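You operate a simulated robot arm through the tools that you are given. There is no shell and no other tool.

Carry out the task below with a simulated robot arm. There is one attempt and no reset: what you move stays moved.

JOB
Press the bushing flush in the green banded housing.
Fine: stand it in the nest and slide the plate in; after pumping let the ram up and draw the plate out. Keep the load pointer out of the red.

Only the result counts: the job must be done as asked and must still hold three seconds after the hand-in. Knocking over, shifting, dropping, spilling or breaking anything else fails it.

ROBOT AND FRAMES
A 6-joint arm with a two-finger gripper, fixed in place. Base frame: the origin is on the floor under the middle of its stand, x ahead of it, y to its left, z up. Lengths are in mm, angles in rad, forces in N, time in s.
It reaches about 1572 mm from its shoulder. Its first joint turns from -2.897 to 2.897 rad. Payload 2.45 kg.
The tool frame sits at the grasp point between the pads (the TCP): z along the fingers, y along the line on which they close. The tips reach 20 mm beyond it. The gripper opens to 140 mm; its body begins 168 mm behind the TCP.
Orientation is told as [roll, pitch, yaw] about the base's x, y, z axes, in that order, counted from this pose: with the fingers straight down and closing along the base's y, the tool's x points along the base's -x, its y along +y and its z along -z.

CONTROLS
- The arm moves only by the tool nudge_tool. Its arguments are lists of equal length, an entry for each row: "slide": the shift along the base's x, y, z in mm, a list of three; "rotation": the turn, a rotation vector about the base's x, y, z in rad, a list of three. In form: {"slide": [[tx, ty, tz], ...], "rotation": [[rx, ry, rz], ...]}. A call has 1 to 20 rows; each row is the pose to reach, as a shift and turn from the pose commanded when the call began. "jaw" is the finger opening in mm, from 0 to 140, set as the call begins (left out, the last holds). A row lasts 0.2 s, in which the tool goes at most 50 mm and 0.15 rad; a call with a longer step from one row to the next is refused whole, and so is a gripper value outside its range. Where a pose cannot be reached the arm comes as near as it can. A force on the tool above 80 N (or 10 N above the force at the start of the call, whichever is more), or a blocked arm, ends the call early, and 0.2 s more pass. Each finger travels about 45 mm/s and halts on what it meets, pressing with about 23 N; the grip force reading is that of the motor and also rises with nothing between the fingers. The clock runs only during rows and for 0.2 s after the last one: add rows that repeat a pose to give the fingers time. It gives the time, the measured TCP pose, the force on the tool (base axes), the opening and the grip force at its end, in the units of the frame above (readings bear some noise), with the torque about the TCP (base axes, N m) and any sound that the robot's microphone picked up, and new pictures: "views" is both (left out), scene, wrist or none.
- Cameras (640 x 400 px; columns grow to the right, rows downward): "scene" is fixed at [220.7, 499.1, 1472.4]; the picture's right is [-0.42, -0.91, 0.00], its down [-0.18, 0.08, -0.98] and it looks along [0.89, -0.41, -0.20] (base axes); focal length 214 px, centre (320, 200). "wrist" rides on the gripper at [78, 11, -209] in the tool frame; the picture's right is [-0.14, 0.99, 0.00], its down [-0.92, -0.13, -0.37] and it looks along [-0.37, -0.05, 0.93] (tool axes); focal length 280 px, centre (320, 200). There is no depth. A picture from a camera that has moved, and an enlarged one, comes with that camera's place and axes in the base frame and with its lens.
- zoom(camera, box): a new picture of the part [left, top, right, bottom] of that camera's present view, enlarged. No time passes.
- finish_job(): hands the job in; it is judged then, once.

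Nothing tells you positions but the pictures and the camera data. Unless the task says otherwise, let go and move clear before handing in.

The tools are called as name(argument=value, ...) on one line, values as JSON. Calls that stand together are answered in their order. nudge_tool: Moves the arm, as the interface text tells. Its arguments: {"type":"object","properties":{"slide":{"type":"array","items":{"type":"array","items":{"type":"number"}}},"rotation":{"type":"array","items":{"type":"array","items":{"type":"number"}}},"jaw":{"type":"number"},"views":{"type":"string","enum":["both","scene","wrist","none"]}},"required":["slide","rotation"]} The other tools are called the same way: zoom (camera, box) takes an enlarged picture of a part of a camera's view; finish_job () hands the job in.

At the start:

```text
time: 0.0
eef_pos: [565.1, 22.1, 1462.6]
orientation: [-0.001, 0.001, 0.0]
ft_force: [0.2, 0.1, -0.1]
torque: [0.03, 0.0, 0.0]
width: 140.2
grip_force: 0.0
```

scene: 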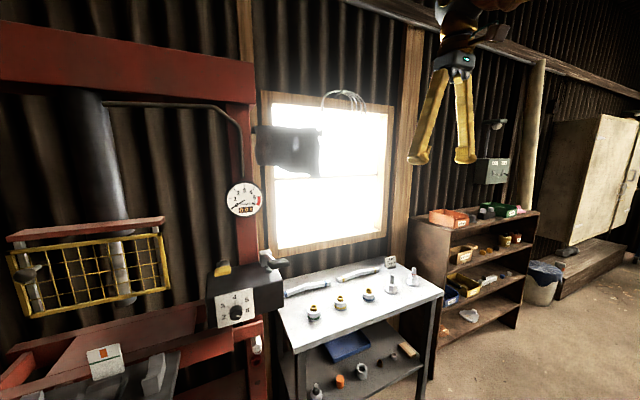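
wrist: 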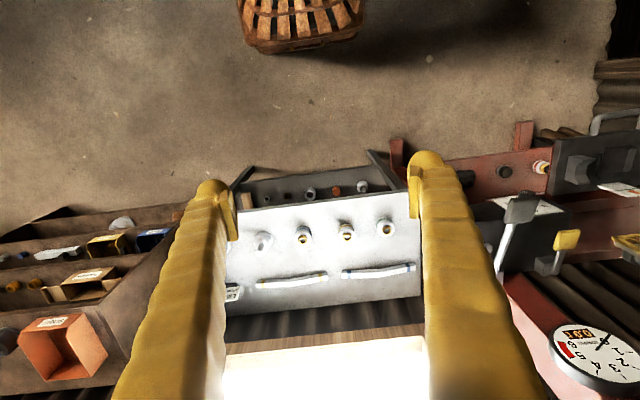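

I see a red hydraulic press on the left, a white-topped bench with several housings, and shelves to the right. I'll zoom in on the details first.

zoom(camera="scene", box=[260, 240, 460, 365])

zoom(camera="scene", box=[0, 200, 320, 400])

zoom(camera="scene", box=[180, 160, 300, 235])

zoom(camera="wrist", box=[220, 150, 440, 288])

zoom(camera="wrist", box=[440, 80, 640, 400])

```text
3.20 times, centred on (360, 302) of scene
camera zoom: at [220.7, 499.1, 1472.4], right [-0.42, -0.91, 0.0], down [-0.18, 0.08, -0.98], along [0.89, -0.41, -0.2], focal length 686 px, centre (192, -128)
```

zoom: 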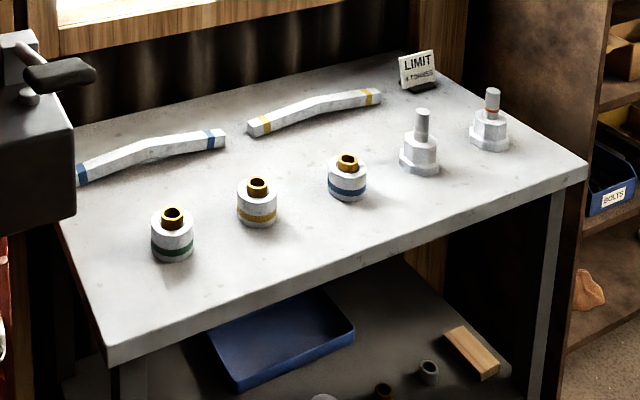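

```text
2.00 times, centred on (160, 300) of scene
camera zoom: at [220.7, 499.1, 1472.4], right [-0.42, -0.91, 0.0], down [-0.18, 0.08, -0.98], along [0.89, -0.41, -0.2], focal length 429 px, centre (640, 0)
```

zoom: 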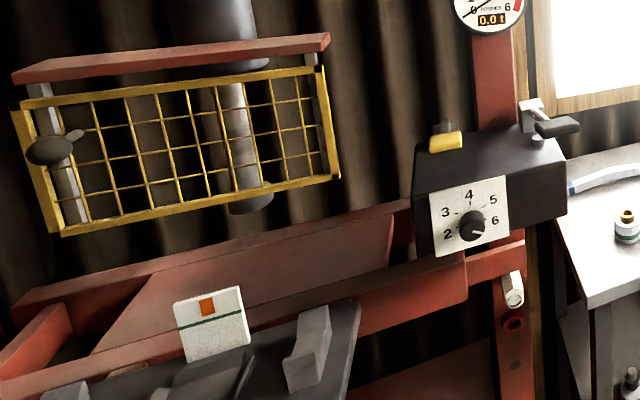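

```text
5.33 times, centred on (240, 198) of scene
camera zoom: at [220.7, 499.1, 1472.4], right [-0.42, -0.91, 0.0], down [-0.18, 0.08, -0.98], along [0.89, -0.41, -0.2], focal length 1144 px, centre (747, 213)
```

zoom: 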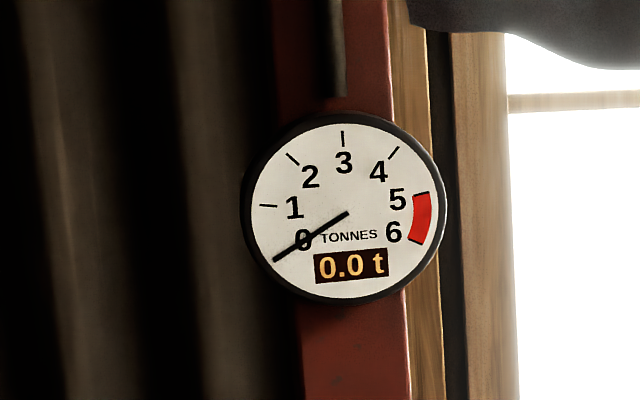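

```text
2.90 times, centred on (330, 219) of wrist
camera zoom: at [487.1, 35.4, 1671.5], right [0.14, 0.99, 0.0], down [0.92, -0.13, 0.37], along [0.37, -0.05, -0.93], focal length 813 px, centre (291, 145)
```

zoom: 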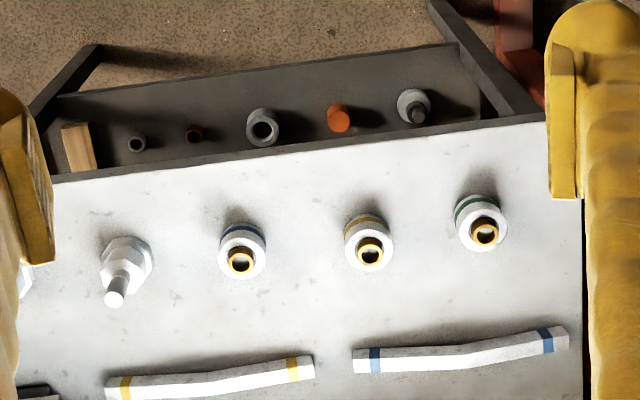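

```text
1.25 times, centred on (540, 240) of wrist
camera zoom: at [487.1, 35.4, 1671.5], right [0.14, 0.99, 0.0], down [0.92, -0.13, 0.37], along [0.37, -0.05, -0.93], focal length 350 px, centre (45, 150)
```

zoom: 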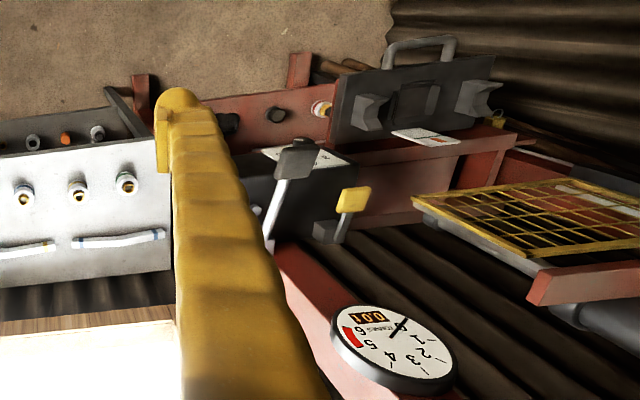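

The green-banded housing stands on the bench near (943, 193, ~860). The press sits left of it around y 450–1100. I'll move the wrist camera towards the press for a better look.

nudge_tool(slide=[[-10, 45, 5], [-20, 90, 10], [-30, 135, 15], [-40, 180, 20], [-50, 225, 25], [-60, 270, 30], [-70, 315, 35], [-80, 360, 40], [-90, 405, 45], [-100, 450, 50], [-110, 495, 50], [-120, 540, 50]], rotation=[[0, 0, 0], [0, 0, 0], [0, 0, 0], [0, 0, 0], [0, 0, 0], [0, 0, 0], [0, 0, 0], [0, 0, 0], [0, 0, 0], [0, 0, 0], [0, 0, 0], [0, 0, 0]])

```text
time: 2.6
eef_pos: [443.6, 563.4, 1512.7]
orientation: [0.0, -0.001, -0.002]
ft_force: [-0.2, -0.1, 0.6]
torque: [0.07, -0.06, 0.01]
width: 140.1
grip_force: 0.1
camera wrist: at [366.1, 575.0, 1722.3], right [0.14, 0.99, 0.0], down [0.92, -0.13, 0.37], along [0.37, -0.05, -0.93], focal length 280 px, centre (320, 200)
```

scene: 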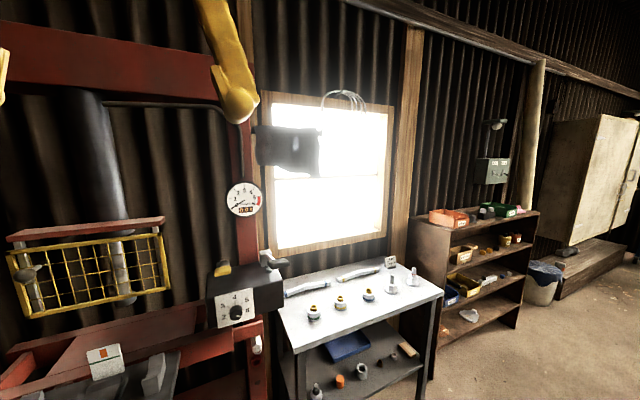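
wrist: 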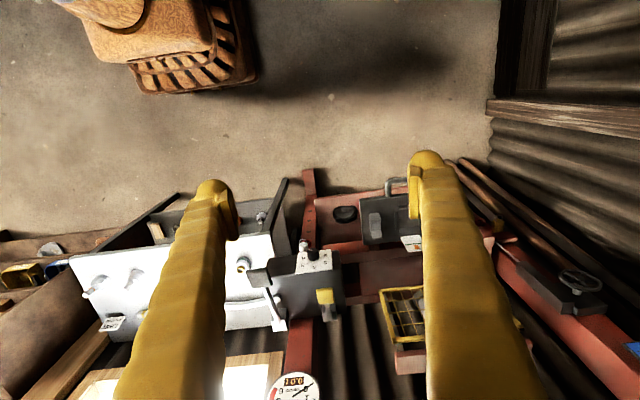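

The press is at the lower part of this view, partly hidden by the fingers. I'll tilt the tool forward and back away so that the camera looks at the press from the front.

nudge_tool(slide=[[-15, 30, -10], [-30, 60, -20], [-45, 90, -30], [-60, 120, -40], [-60, 150, -50], [-60, 150, -60]], rotation=[[0, -0.1, 0], [0, -0.2, 0], [0, -0.3, 0], [0, -0.4, 0], [0, -0.5, 0], [0, -0.5, 0]])

```text
time: 4.2
eef_pos: [464.1, 684.9, 1428.3]
orientation: [-0.035, -0.492, -0.088]
ft_force: [-0.4, 0.3, 0.2]
torque: [-0.01, -0.03, 0.0]
width: 140.1
grip_force: 0.0
stopped in row 6: the arm was blocked; the commanded pose is now the measured one
camera wrist: at [298.4, 718.6, 1574.7], right [0.22, 0.97, 0.04], down [0.62, -0.17, 0.76], along [0.75, -0.15, -0.64], focal length 280 px, centre (320, 200)
```

scene: 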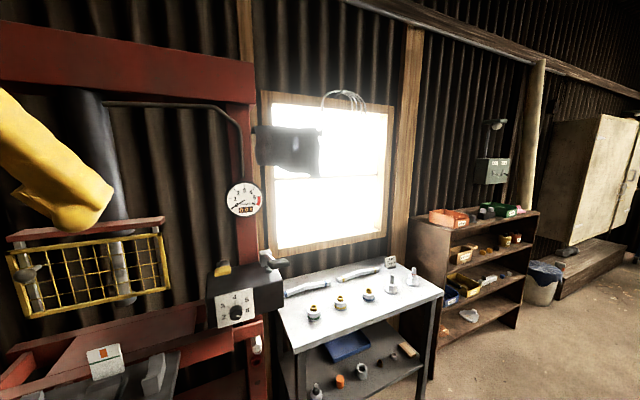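
wrist: 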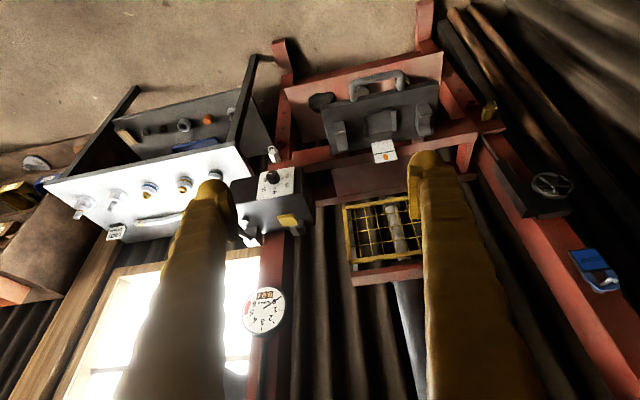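

zoom(camera="wrist", box=[270, 60, 470, 185])

zoom(camera="wrist", box=[220, 130, 340, 345])

zoom(camera="wrist", box=[330, 150, 630, 337])

zoom(camera="wrist", box=[30, 80, 260, 260])

zoom(camera="scene", box=[380, 250, 410, 269])

zoom(camera="scene", box=[80, 335, 130, 385])

```text
3.20 times, centred on (370, 122) of wrist
camera zoom: at [298.4, 718.6, 1574.7], right [0.22, 0.97, 0.04], down [0.62, -0.17, 0.76], along [0.75, -0.15, -0.64], focal length 897 px, centre (160, 448)
```

zoom: 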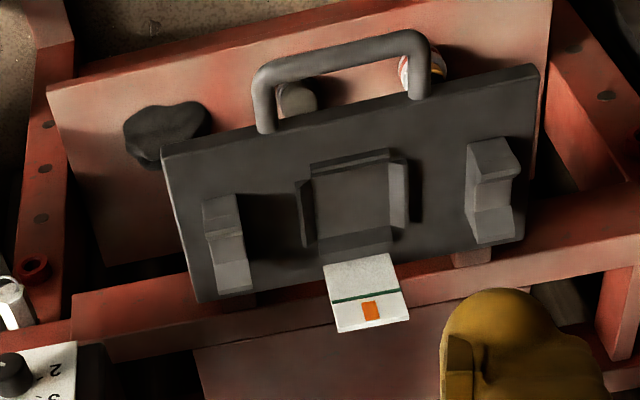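

```text
1.86 times, centred on (280, 238) of wrist
camera zoom: at [298.4, 718.6, 1574.7], right [0.22, 0.97, 0.04], down [0.62, -0.17, 0.76], along [0.75, -0.15, -0.64], focal length 522 px, centre (394, 130)
```

zoom: 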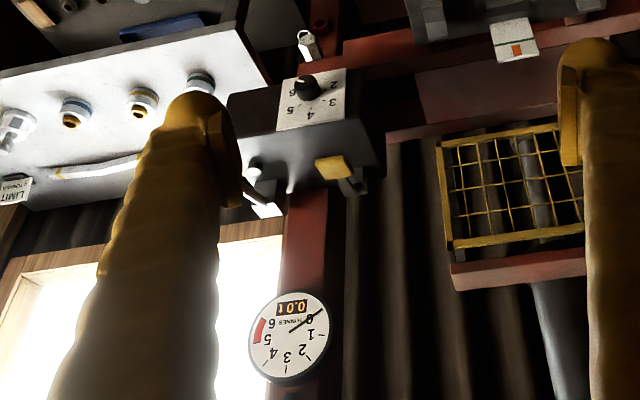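

```text
2.13 times, centred on (480, 244) of wrist
camera zoom: at [298.4, 718.6, 1574.7], right [0.22, 0.97, 0.04], down [0.62, -0.17, 0.76], along [0.75, -0.15, -0.64], focal length 598 px, centre (-21, 107)
```

zoom: 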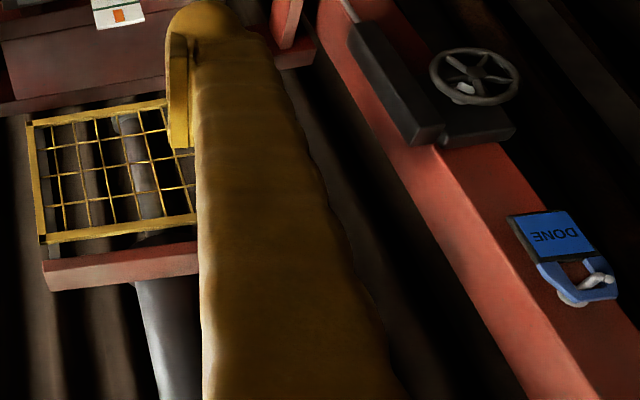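

```text
2.22 times, centred on (145, 170) of wrist
camera zoom: at [298.4, 718.6, 1574.7], right [0.22, 0.97, 0.04], down [0.62, -0.17, 0.76], along [0.75, -0.15, -0.64], focal length 623 px, centre (709, 267)
```

zoom: 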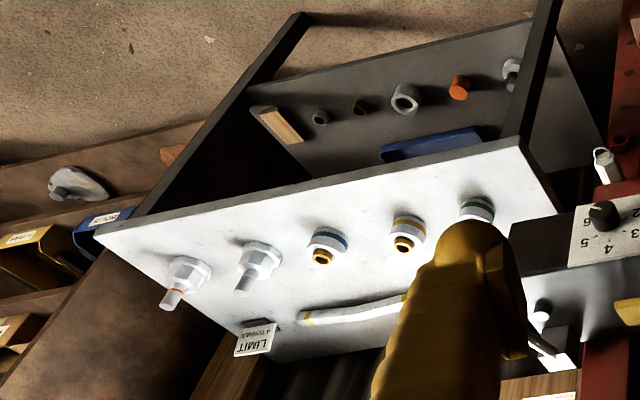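

```text
16.00 times, centred on (395, 260) of scene
camera zoom: at [220.7, 499.1, 1472.4], right [-0.42, -0.91, 0.0], down [-0.18, 0.08, -0.98], along [0.89, -0.41, -0.2], focal length 3432 px, centre (-880, -752)
```

zoom: 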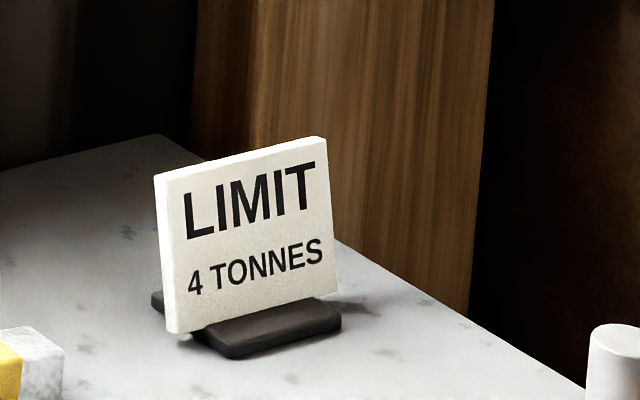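

```text
8.00 times, centred on (105, 360) of scene
camera zoom: at [220.7, 499.1, 1472.4], right [-0.42, -0.91, 0.0], down [-0.18, 0.08, -0.98], along [0.89, -0.41, -0.2], focal length 1716 px, centre (2040, -1080)
```

zoom: 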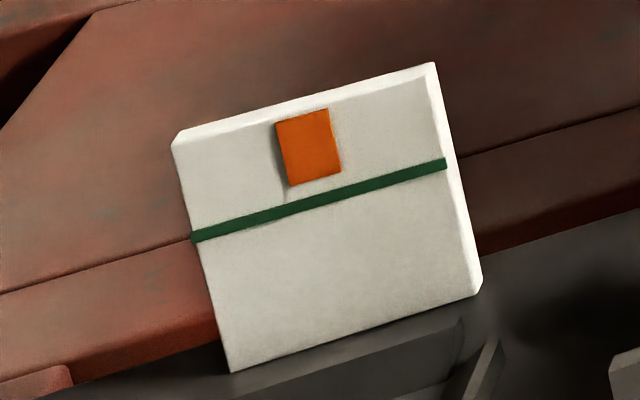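

The plate is drawn out, with a square nest between two V-blocks and a bail handle at the front. The card says "LIMIT 4 TONNES", and the dial on the pump box appears set near 6. I'll level the tool and look at the plate from close by.

nudge_tool(slide=[[30, 15, -20], [60, 30, -40], [90, 45, -70], [120, 60, -100], [150, 80, -130], [180, 100, -165], [205, 115, -200], [230, 125, -235]], rotation=[[0.014, 0.12, 0.024], [0.028, 0.245, 0.048], [0.042, 0.367, 0.072], [0.056, 0.49, 0.095], [0.056, 0.49, 0.095], [0.056, 0.49, 0.095], [0.056, 0.49, 0.095], [0.056, 0.49, 0.095]])

```text
refused: row 6 steps farther than a row can; nothing moved
```

nudge_tool(slide=[[25, 12, -20], [50, 25, -40], [75, 37, -65], [100, 50, -90], [125, 62, -120], [150, 75, -150], [175, 88, -180], [200, 100, -205], [225, 112, -225], [235, 125, -240]], rotation=[[0.014, 0.12, 0.024], [0.028, 0.245, 0.048], [0.042, 0.367, 0.072], [0.056, 0.49, 0.095], [0.056, 0.49, 0.095], [0.056, 0.49, 0.095], [0.056, 0.49, 0.095], [0.056, 0.49, 0.095], [0.056, 0.49, 0.095], [0.056, 0.49, 0.095]])

```text
time: 6.4
eef_pos: [688.9, 813.1, 1196.9]
orientation: [0.017, -0.004, 0.008]
ft_force: [-0.3, 0.2, 0.2]
torque: [0.06, -0.01, -0.02]
width: 139.8
grip_force: 0.0
camera wrist: at [609.5, 821.5, 1403.9], right [0.13, 0.99, 0.02], down [0.92, -0.13, 0.37], along [0.37, -0.03, -0.93], focal length 280 px, centre (320, 200)
```

scene: 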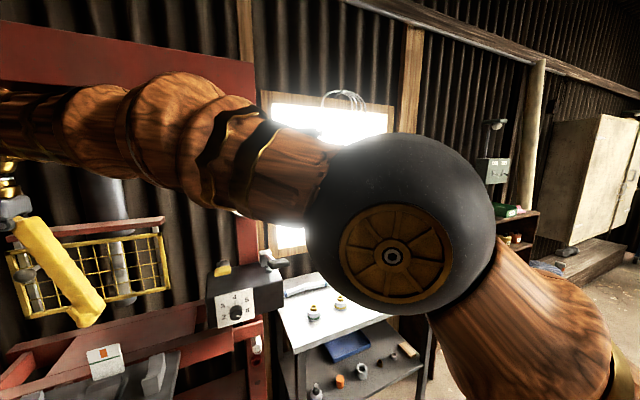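
wrist: 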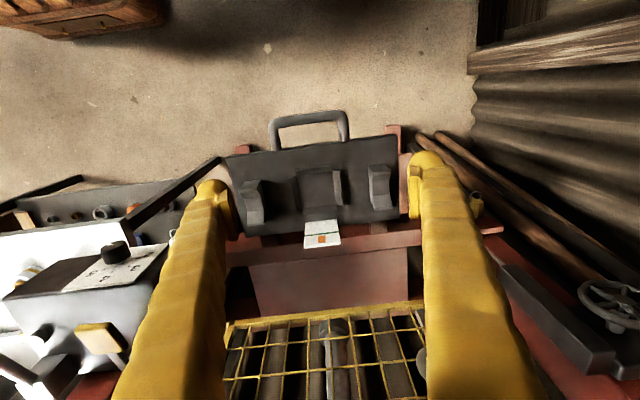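

zoom(camera="wrist", box=[220, 100, 420, 250])

zoom(camera="wrist", box=[0, 180, 200, 400])

zoom(camera="wrist", box=[210, 240, 440, 400])

```text
2.67 times, centred on (320, 175) of wrist
camera zoom: at [609.5, 821.5, 1403.9], right [0.13, 0.99, 0.02], down [0.92, -0.13, 0.37], along [0.37, -0.03, -0.93], focal length 748 px, centre (320, 267)
```

zoom: 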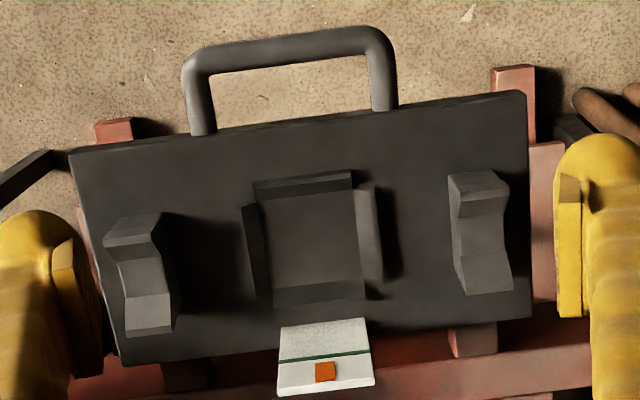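

```text
1.82 times, centred on (100, 290) of wrist
camera zoom: at [609.5, 821.5, 1403.9], right [0.13, 0.99, 0.02], down [0.92, -0.13, 0.37], along [0.37, -0.03, -0.93], focal length 510 px, centre (720, 36)
```

zoom: 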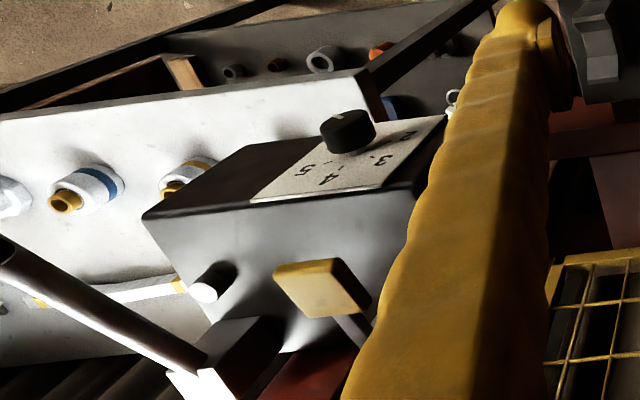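

```text
2.50 times, centred on (325, 320) of wrist
camera zoom: at [609.5, 821.5, 1403.9], right [0.13, 0.99, 0.02], down [0.92, -0.13, 0.37], along [0.37, -0.03, -0.93], focal length 701 px, centre (308, -100)
```

zoom: 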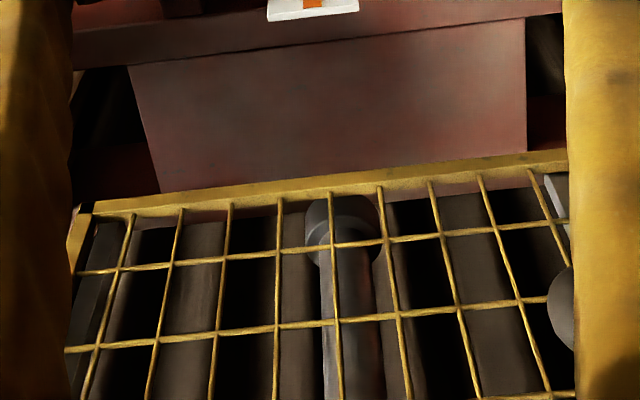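

zoom(camera="wrist", box=[296, 210, 348, 255])

zoom(camera="scene", box=[300, 330, 430, 400])

zoom(camera="scene", box=[200, 250, 300, 330])

zoom(camera="scene", box=[0, 210, 200, 335])

zoom(camera="scene", box=[0, 320, 200, 400])

zoom(camera="scene", box=[235, 315, 275, 400])

```text
8.89 times, centred on (322, 232) of wrist
camera zoom: at [609.5, 821.5, 1403.9], right [0.13, 0.99, 0.02], down [0.92, -0.13, 0.37], along [0.37, -0.03, -0.93], focal length 2492 px, centre (302, -89)
```

zoom: 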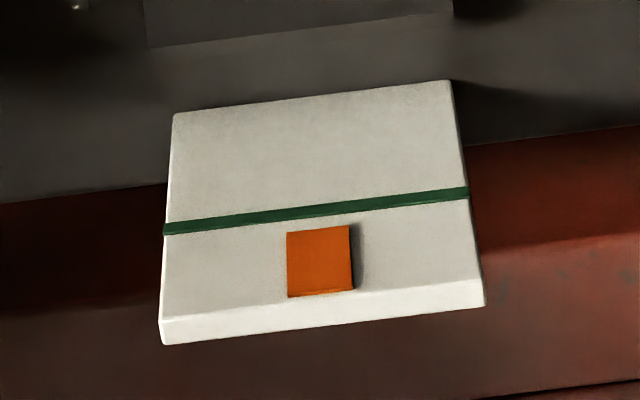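

```text
4.92 times, centred on (365, 365) of scene
camera zoom: at [220.7, 499.1, 1472.4], right [-0.42, -0.91, 0.0], down [-0.18, 0.08, -0.98], along [0.89, -0.41, -0.2], focal length 1056 px, centre (98, -612)
```

zoom: 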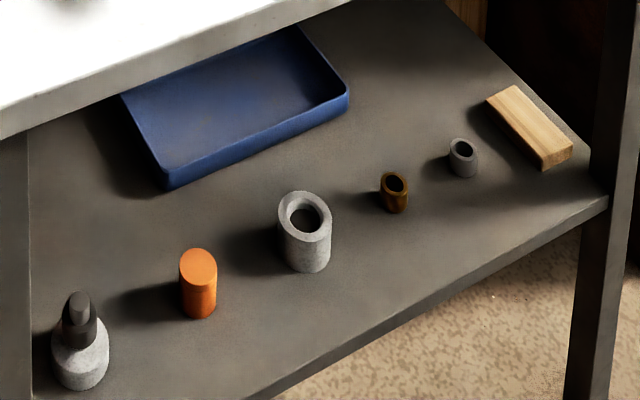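

```text
5.00 times, centred on (250, 290) of scene
camera zoom: at [220.7, 499.1, 1472.4], right [-0.42, -0.91, 0.0], down [-0.18, 0.08, -0.98], along [0.89, -0.41, -0.2], focal length 1072 px, centre (670, -250)
```

zoom: 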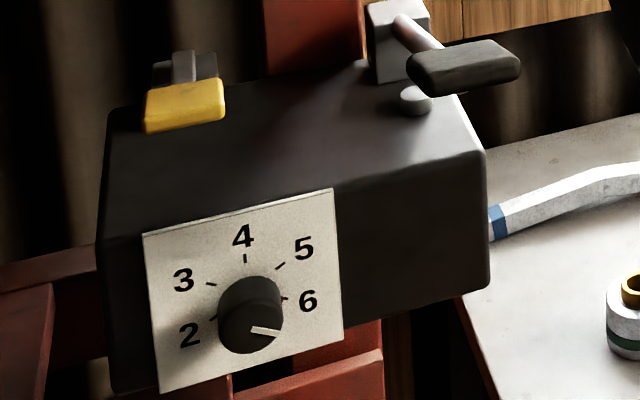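

```text
3.20 times, centred on (100, 272) of scene
camera zoom: at [220.7, 499.1, 1472.4], right [-0.42, -0.91, 0.0], down [-0.18, 0.08, -0.98], along [0.89, -0.41, -0.2], focal length 686 px, centre (1024, -32)
```

zoom: 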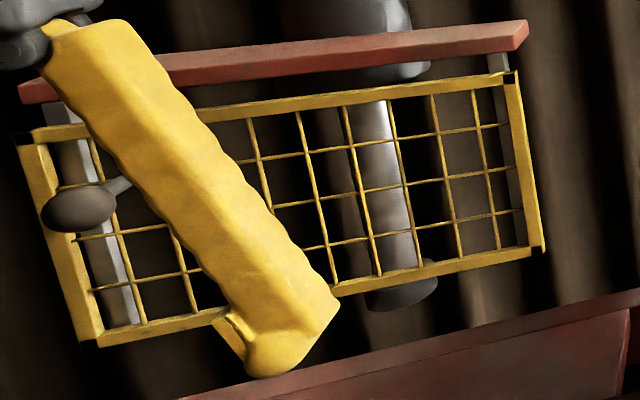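

```text
3.20 times, centred on (100, 360) of scene
camera zoom: at [220.7, 499.1, 1472.4], right [-0.42, -0.91, 0.0], down [-0.18, 0.08, -0.98], along [0.89, -0.41, -0.2], focal length 686 px, centre (1024, -312)
```

zoom: 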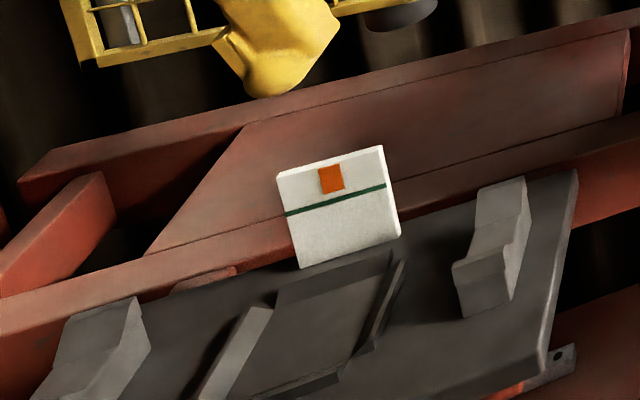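

```text
4.71 times, centred on (255, 358) of scene
camera zoom: at [220.7, 499.1, 1472.4], right [-0.42, -0.91, 0.0], down [-0.18, 0.08, -0.98], along [0.89, -0.41, -0.2], focal length 1009 px, centre (626, -541)
```

zoom: 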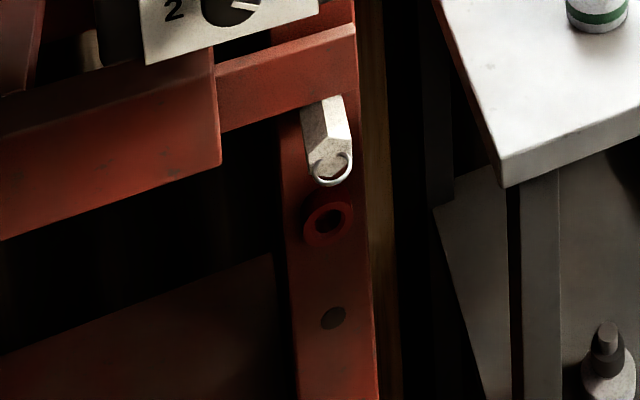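

The dial is past 6, so it will have to be turned down to the 4 t limit. The card on the bed shows a green line with an orange tile, and there is an orange cylinder on the lower shelf. I'll go look at the green housing and the shelf from close by.

nudge_tool(slide=[[-5, -10, 40], [-10, -30, 80], [-10, -60, 120], [-10, -105, 140], [-10, -150, 150], [-10, -195, 150], [-10, -240, 150], [-10, -285, 150], [-10, -330, 150], [-10, -375, 150], [-10, -420, 150], [0, -465, 150], [15, -510, 145], [30, -550, 130], [45, -590, 110], [60, -610, 70], [80, -615, 30], [100, -615, -10]], rotation=[[-0.017, 0.004, -0.008], [-0.017, 0.004, -0.008], [-0.017, 0.004, -0.008], [-0.017, 0.004, -0.008], [-0.017, 0.004, -0.008], [-0.017, 0.004, -0.008], [-0.017, 0.004, -0.008], [-0.017, 0.004, -0.008], [-0.017, 0.004, -0.008], [-0.017, 0.004, -0.008], [-0.017, 0.004, -0.008], [-0.017, 0.004, -0.008], [-0.017, 0.004, -0.008], [-0.017, 0.004, -0.008], [-0.017, 0.004, -0.008], [-0.017, 0.004, -0.008], [-0.017, 0.004, -0.008], [-0.017, 0.004, -0.008]])

```text
time: 10.2
eef_pos: [787.8, 198.2, 1186.5]
orientation: [-0.002, 0.0, -0.001]
ft_force: [-1.3, -0.1, 1.4]
torque: [0.04, -0.02, 0.02]
width: 139.9
grip_force: 0.1
camera wrist: at [708.3, 210.2, 1395.4], right [0.14, 0.99, 0.0], down [0.92, -0.13, 0.37], along [0.36, -0.05, -0.93], focal length 280 px, centre (320, 200)
```

scene: 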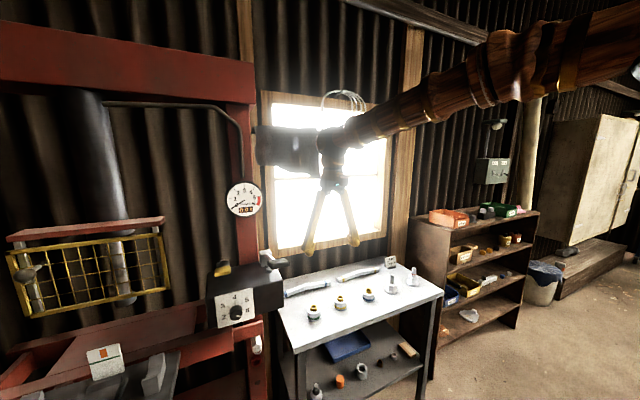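
wrist: 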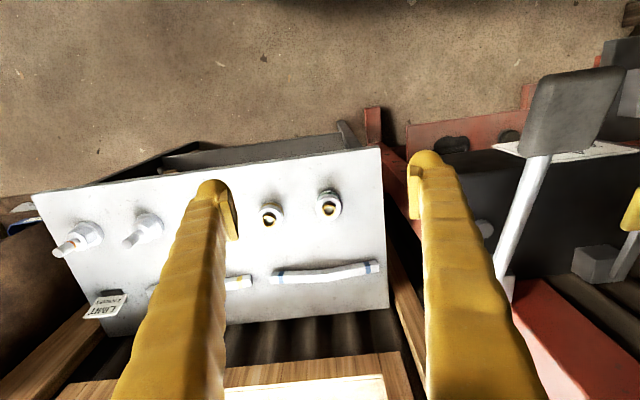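

zoom(camera="wrist", box=[240, 170, 360, 245])

zoom(camera="wrist", box=[160, 110, 380, 248])

zoom(camera="wrist", box=[420, 50, 640, 310])

zoom(camera="scene", box=[300, 295, 330, 325])

```text
5.33 times, centred on (300, 208) of wrist
camera zoom: at [708.3, 210.2, 1395.4], right [0.14, 0.99, 0.0], down [0.92, -0.13, 0.37], along [0.36, -0.05, -0.93], focal length 1495 px, centre (427, 160)
```

zoom: 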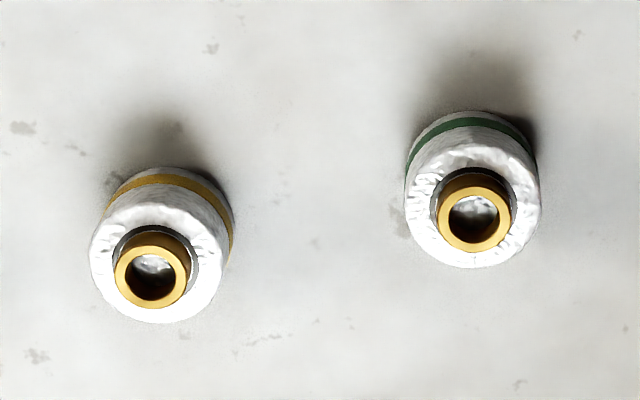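

```text
2.90 times, centred on (270, 179) of wrist
camera zoom: at [708.3, 210.2, 1395.4], right [0.14, 0.99, 0.0], down [0.92, -0.13, 0.37], along [0.36, -0.05, -0.93], focal length 813 px, centre (465, 261)
```

zoom: 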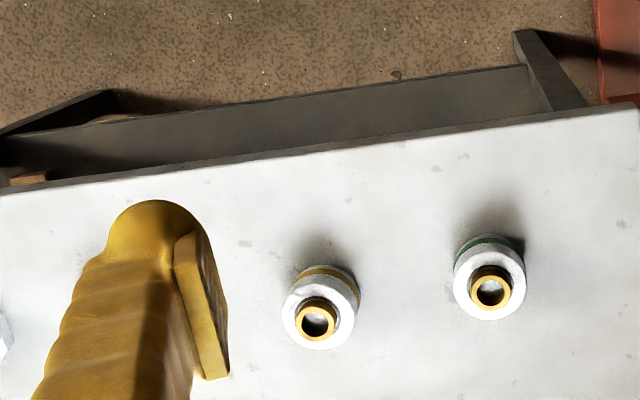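

```text
1.54 times, centred on (530, 180) of wrist
camera zoom: at [708.3, 210.2, 1395.4], right [0.14, 0.99, 0.0], down [0.92, -0.13, 0.37], along [0.36, -0.05, -0.93], focal length 431 px, centre (-3, 231)
```

zoom: 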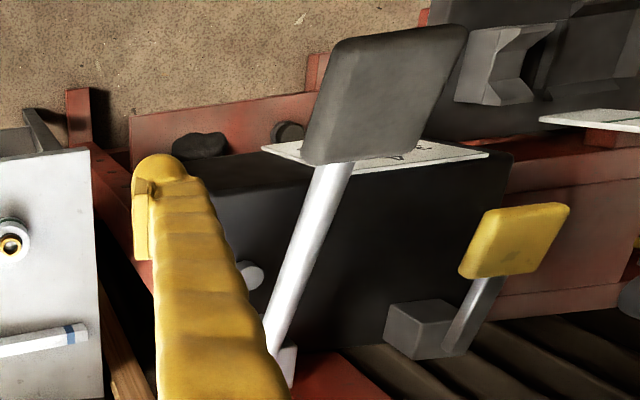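

```text
13.33 times, centred on (315, 310) of scene
camera zoom: at [220.7, 499.1, 1472.4], right [-0.42, -0.91, 0.0], down [-0.18, 0.08, -0.98], along [0.89, -0.41, -0.2], focal length 2860 px, centre (387, -1267)
```

zoom: 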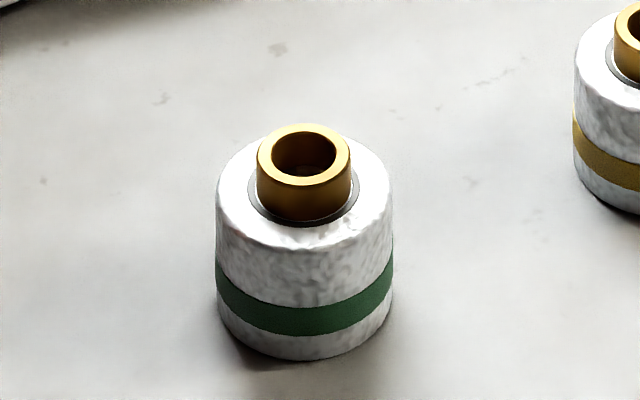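

zoom(camera="scene", box=[330, 375, 350, 399])

zoom(camera="scene", box=[300, 380, 330, 400])

zoom(camera="scene", box=[350, 360, 400, 392])

zoom(camera="scene", box=[380, 255, 430, 295])

zoom(camera="scene", box=[400, 195, 540, 330])

```text
16.00 times, centred on (340, 387) of scene
camera zoom: at [220.7, 499.1, 1472.4], right [-0.42, -0.91, 0.0], down [-0.18, 0.08, -0.98], along [0.89, -0.41, -0.2], focal length 3432 px, centre (0, -2792)
```

zoom: 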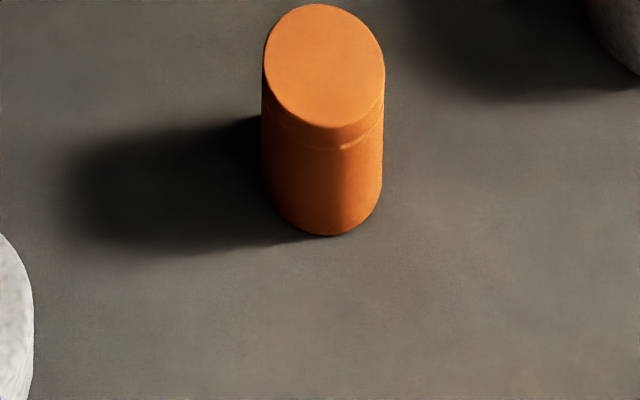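

```text
16.00 times, centred on (315, 390) of scene
camera zoom: at [220.7, 499.1, 1472.4], right [-0.42, -0.91, 0.0], down [-0.18, 0.08, -0.98], along [0.89, -0.41, -0.2], focal length 3432 px, centre (400, -2840)
```

zoom: 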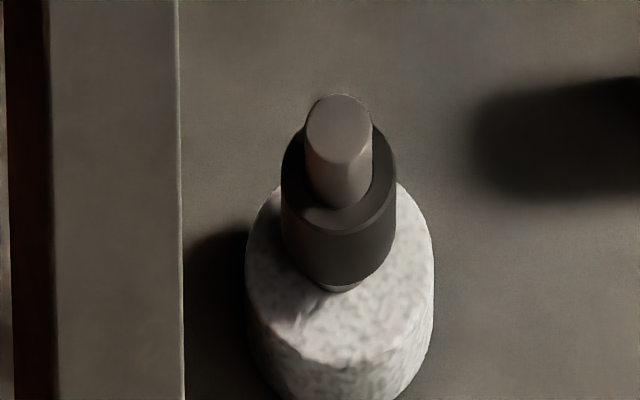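

```text
12.50 times, centred on (375, 376) of scene
camera zoom: at [220.7, 499.1, 1472.4], right [-0.42, -0.91, 0.0], down [-0.18, 0.08, -0.98], along [0.89, -0.41, -0.2], focal length 2681 px, centre (-368, -2000)
```

zoom: 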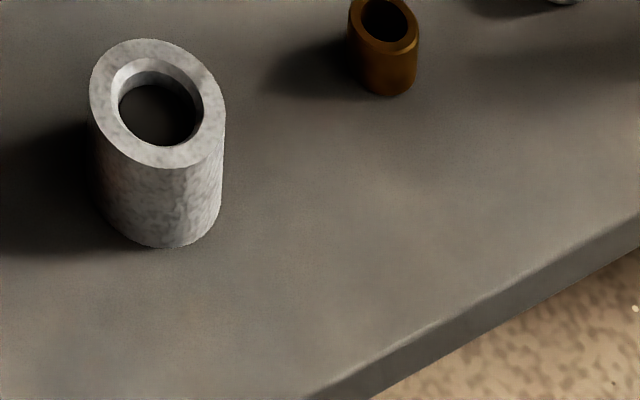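

```text
10.00 times, centred on (405, 275) of scene
camera zoom: at [220.7, 499.1, 1472.4], right [-0.42, -0.91, 0.0], down [-0.18, 0.08, -0.98], along [0.89, -0.41, -0.2], focal length 2145 px, centre (-530, -550)
```

zoom: 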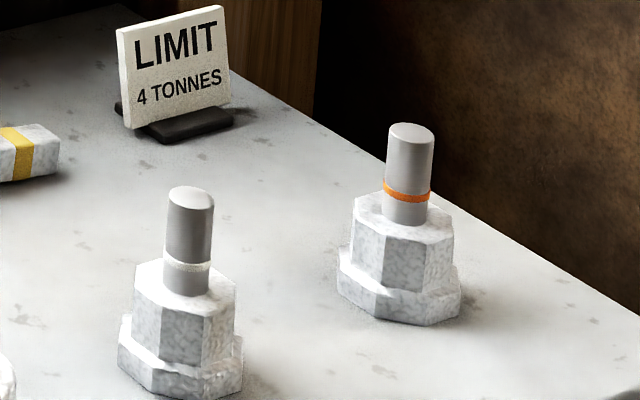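

```text
2.96 times, centred on (470, 262) of scene
camera zoom: at [220.7, 499.1, 1472.4], right [-0.42, -0.91, 0.0], down [-0.18, 0.08, -0.98], along [0.89, -0.41, -0.2], focal length 636 px, centre (-124, 15)
```

zoom: 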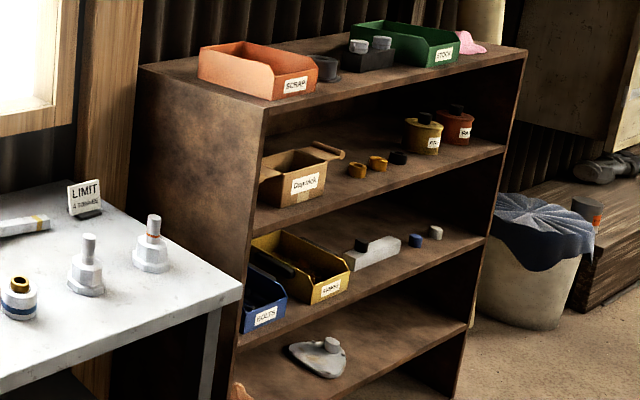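

zoom(camera="scene", box=[465, 260, 515, 292])

zoom(camera="scene", box=[490, 225, 530, 260])

zoom(camera="scene", box=[450, 300, 500, 330])

zoom(camera="scene", box=[470, 110, 530, 190])

zoom(camera="scene", box=[250, 85, 390, 185])

```text
12.50 times, centred on (490, 276) of scene
camera zoom: at [220.7, 499.1, 1472.4], right [-0.42, -0.91, 0.0], down [-0.18, 0.08, -0.98], along [0.89, -0.41, -0.2], focal length 2681 px, centre (-1805, -750)
```

zoom: 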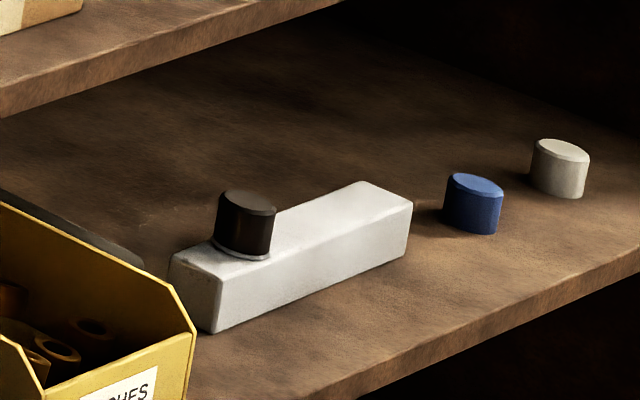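

```text
11.43 times, centred on (510, 242) of scene
camera zoom: at [220.7, 499.1, 1472.4], right [-0.42, -0.91, 0.0], down [-0.18, 0.08, -0.98], along [0.89, -0.41, -0.2], focal length 2451 px, centre (-1851, -286)
```

zoom: 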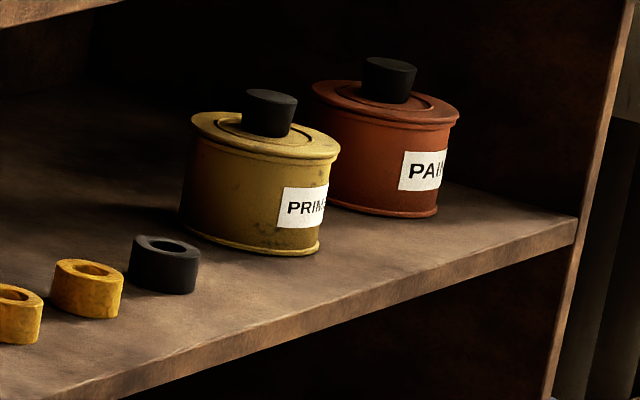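

```text
12.80 times, centred on (475, 315) of scene
camera zoom: at [220.7, 499.1, 1472.4], right [-0.42, -0.91, 0.0], down [-0.18, 0.08, -0.98], along [0.89, -0.41, -0.2], focal length 2745 px, centre (-1664, -1272)
```

zoom: 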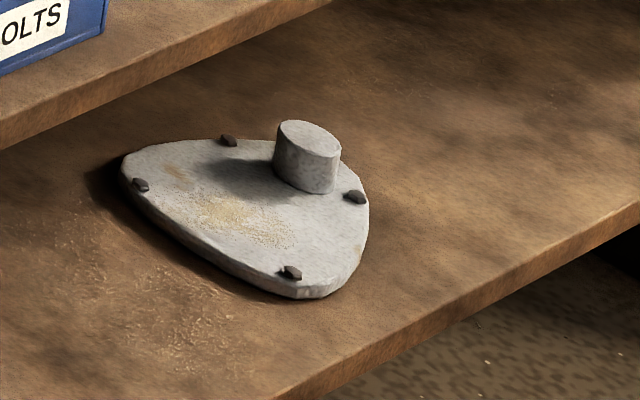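

```text
5.00 times, centred on (500, 150) of scene
camera zoom: at [220.7, 499.1, 1472.4], right [-0.42, -0.91, 0.0], down [-0.18, 0.08, -0.98], along [0.89, -0.41, -0.2], focal length 1072 px, centre (-580, 450)
```

zoom: 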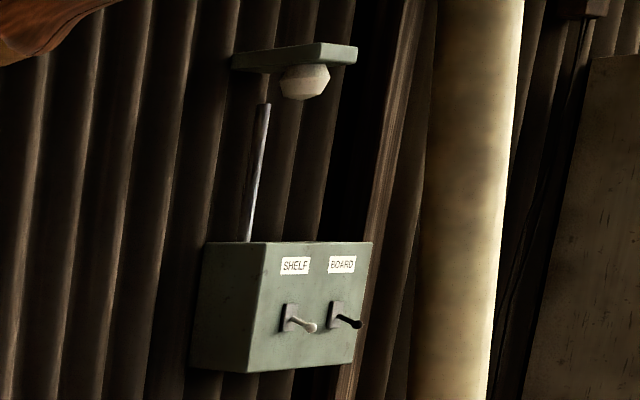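

```text
4.00 times, centred on (320, 135) of scene
camera zoom: at [220.7, 499.1, 1472.4], right [-0.42, -0.91, 0.0], down [-0.18, 0.08, -0.98], along [0.89, -0.41, -0.2], focal length 858 px, centre (320, 460)
```

zoom: 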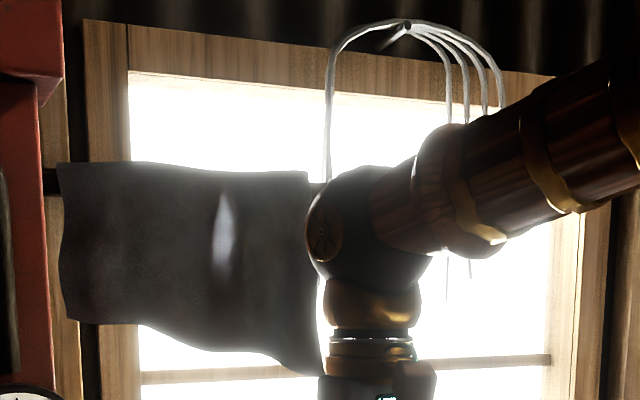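

The green housing (about Ø54 with a Ø29 brass bushing standing proud) is clear on the bench. The relief dial knob points at 6 and is near (796, 492, 1039) on the front of the pump box, so I'll set that first. I'm turning the gripper to point forward in front of the knob.

nudge_tool(slide=[[-45, 0, 0], [-90, 0, 0], [-135, 10, 0], [-175, 35, 0], [-205, 70, -5], [-220, 110, -10], [-225, 155, -20], [-228, 200, -30], [-228, 240, -45], [-228, 270, -60], [-228, 290, -75], [-228, 294, -90], [-228, 294, -100]], rotation=[[0, 0, 0], [0, 0, 0], [0, -0.15, 0], [0, -0.3, 0], [0, -0.44, 0], [0, -0.58, 0], [0, -0.72, 0], [0, -0.86, 0], [0, -1.0, 0], [0, -1.14, 0], [0, -1.28, 0], [0, -1.42, 0], [0, -1.57, 0]])

```text
time: 13.0
eef_pos: [562.1, 492.9, 1086.0]
orientation: [-0.901, -1.57, 0.9]
ft_force: [0.4, -0.5, 0.4]
torque: [-0.01, 0.03, -0.02]
width: 140.0
grip_force: 0.0
camera wrist: at [353.2, 505.3, 1007.4], right [0.0, 0.99, 0.14], down [-0.37, -0.13, 0.92], along [0.93, -0.05, 0.36], focal length 280 px, centre (320, 200)
```

scene: 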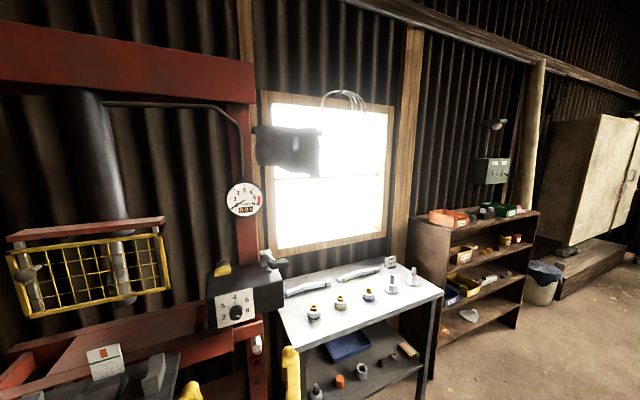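
wrist: 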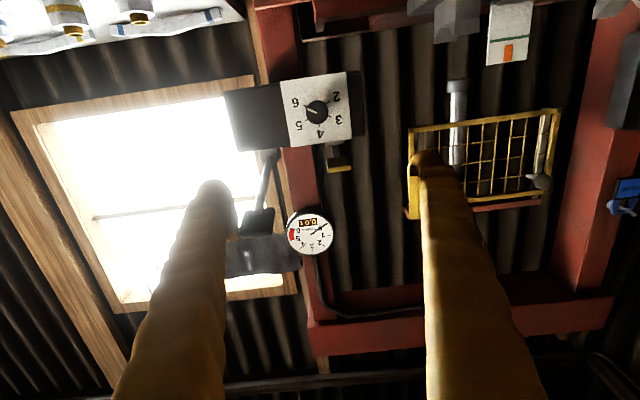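

zoom(camera="wrist", box=[220, 60, 380, 160])

zoom(camera="wrist", box=[400, 0, 640, 220])

zoom(camera="wrist", box=[220, 60, 380, 270])

```text
4.00 times, centred on (300, 110) of wrist
camera zoom: at [353.2, 505.3, 1007.4], right [0.0, 0.99, 0.14], down [-0.37, -0.13, 0.92], along [0.93, -0.05, 0.36], focal length 1122 px, centre (400, 560)
```

zoom: 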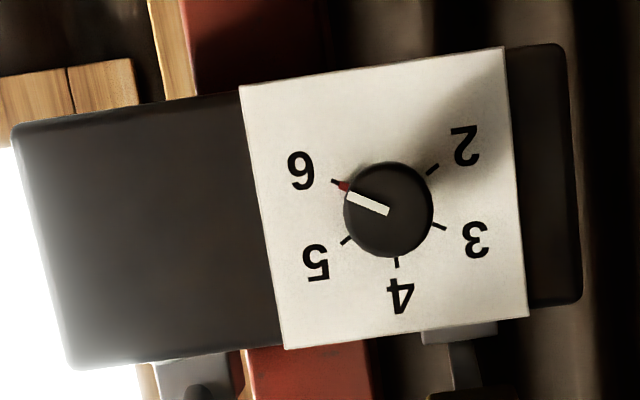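

```text
1.82 times, centred on (520, 110) of wrist
camera zoom: at [353.2, 505.3, 1007.4], right [0.0, 0.99, 0.14], down [-0.37, -0.13, 0.92], along [0.93, -0.05, 0.36], focal length 510 px, centre (-44, 364)
```

zoom: 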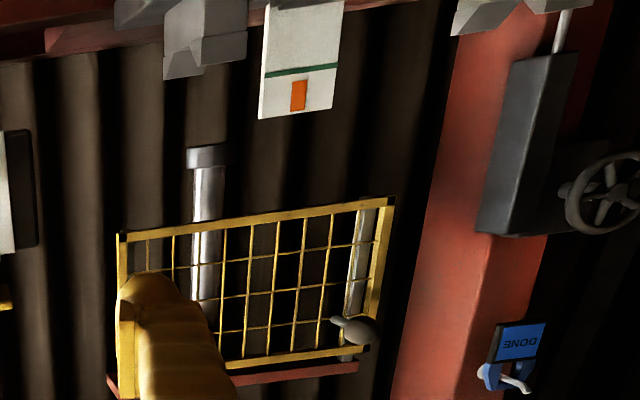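

```text
1.90 times, centred on (300, 165) of wrist
camera zoom: at [353.2, 505.3, 1007.4], right [0.0, 0.99, 0.14], down [-0.37, -0.13, 0.92], along [0.93, -0.05, 0.36], focal length 534 px, centre (358, 267)
```

zoom: 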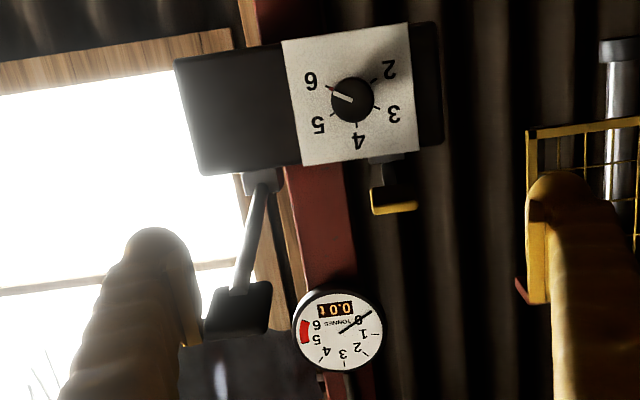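

I see the dial square on: the knob's pointer is at 6, the knob is about 34 mm across with its front face near x≈798, and the panel is near x≈819. I'll pre-rotate the gripper and approach the knob with the jaw at 80 mm.

nudge_tool(slide=[[20, 0, -10], [45, 1, -20], [70, 2, -30], [95, 3, -40], [120, 3, -45], [145, 3, -45], [170, 3, -45], [178, 3, -45]], rotation=[[0.14, 0, 0], [0.28, 0, 0], [0.42, 0, 0], [0.56, 0, 0], [0.7, 0, 0], [0.84, 0, 0], [0.95, 0, 0], [1.05, 0, 0]], jaw=80)

```text
time: 14.8
eef_pos: [762.7, 581.3, 1234.4]
orientation: [1.311, -0.74, -1.476]
ft_force: [-1.0, 0.2, 0.1]
torque: [0.0, 0.01, -0.01]
width: 80.1
grip_force: 0.1
out of reach, approached as far as the arm can: row 2, 3, 4, 5, 6, 7, 8
camera wrist: at [555.1, 664.5, 1230.2], right [0.2, 0.57, 0.8], down [-0.32, -0.73, 0.6], along [0.93, -0.38, 0.03], focal length 280 px, centre (320, 200)
```

scene: 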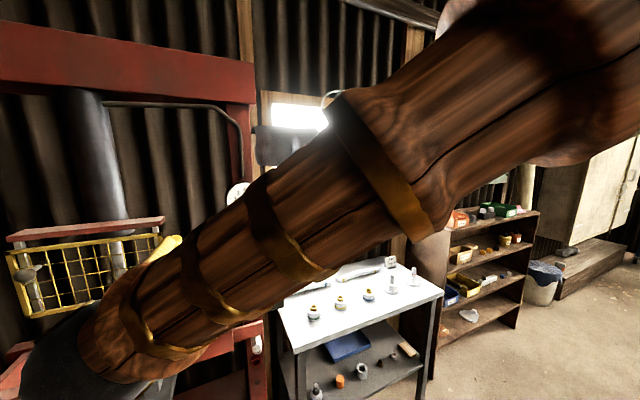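
wrist: 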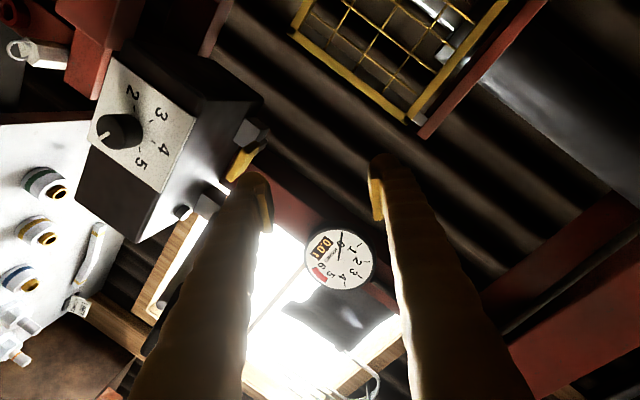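

The arm could not reach that pre-rotated pose and wandered off (a wrist joint limit). I'll reverse the same path back.

nudge_tool(slide=[[-8, 0, 0], [-33, 0, 0], [-58, 0, 0], [-83, 0, 5], [-108, -1, 15], [-133, -2, 25], [-158, -3, 35], [-178, -3, 45]], rotation=[[-0.1, 0, 0], [-0.21, 0, 0], [-0.35, 0, 0], [-0.49, 0, 0], [-0.63, 0, 0], [-0.77, 0, 0], [-0.91, 0, 0], [-1.05, 0, 0]])

```text
time: 16.6
eef_pos: [595.8, 573.3, 1268.5]
orientation: [-1.467, -1.316, 1.251]
ft_force: [-0.5, -0.9, 0.4]
torque: [-0.03, 0.0, 0.03]
width: 80.2
grip_force: 0.0
camera wrist: at [389.4, 610.9, 1194.5], right [0.22, 0.97, -0.12], down [-0.31, 0.18, 0.93], along [0.93, -0.16, 0.34], focal length 280 px, centre (320, 200)
```

scene: 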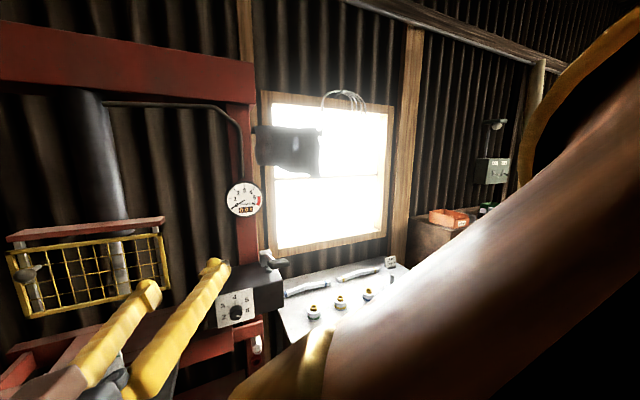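
wrist: 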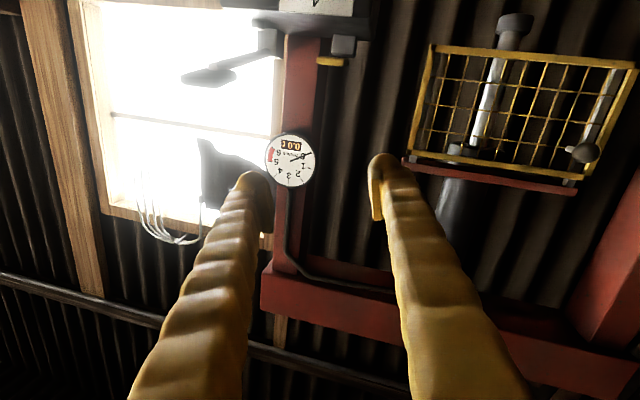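

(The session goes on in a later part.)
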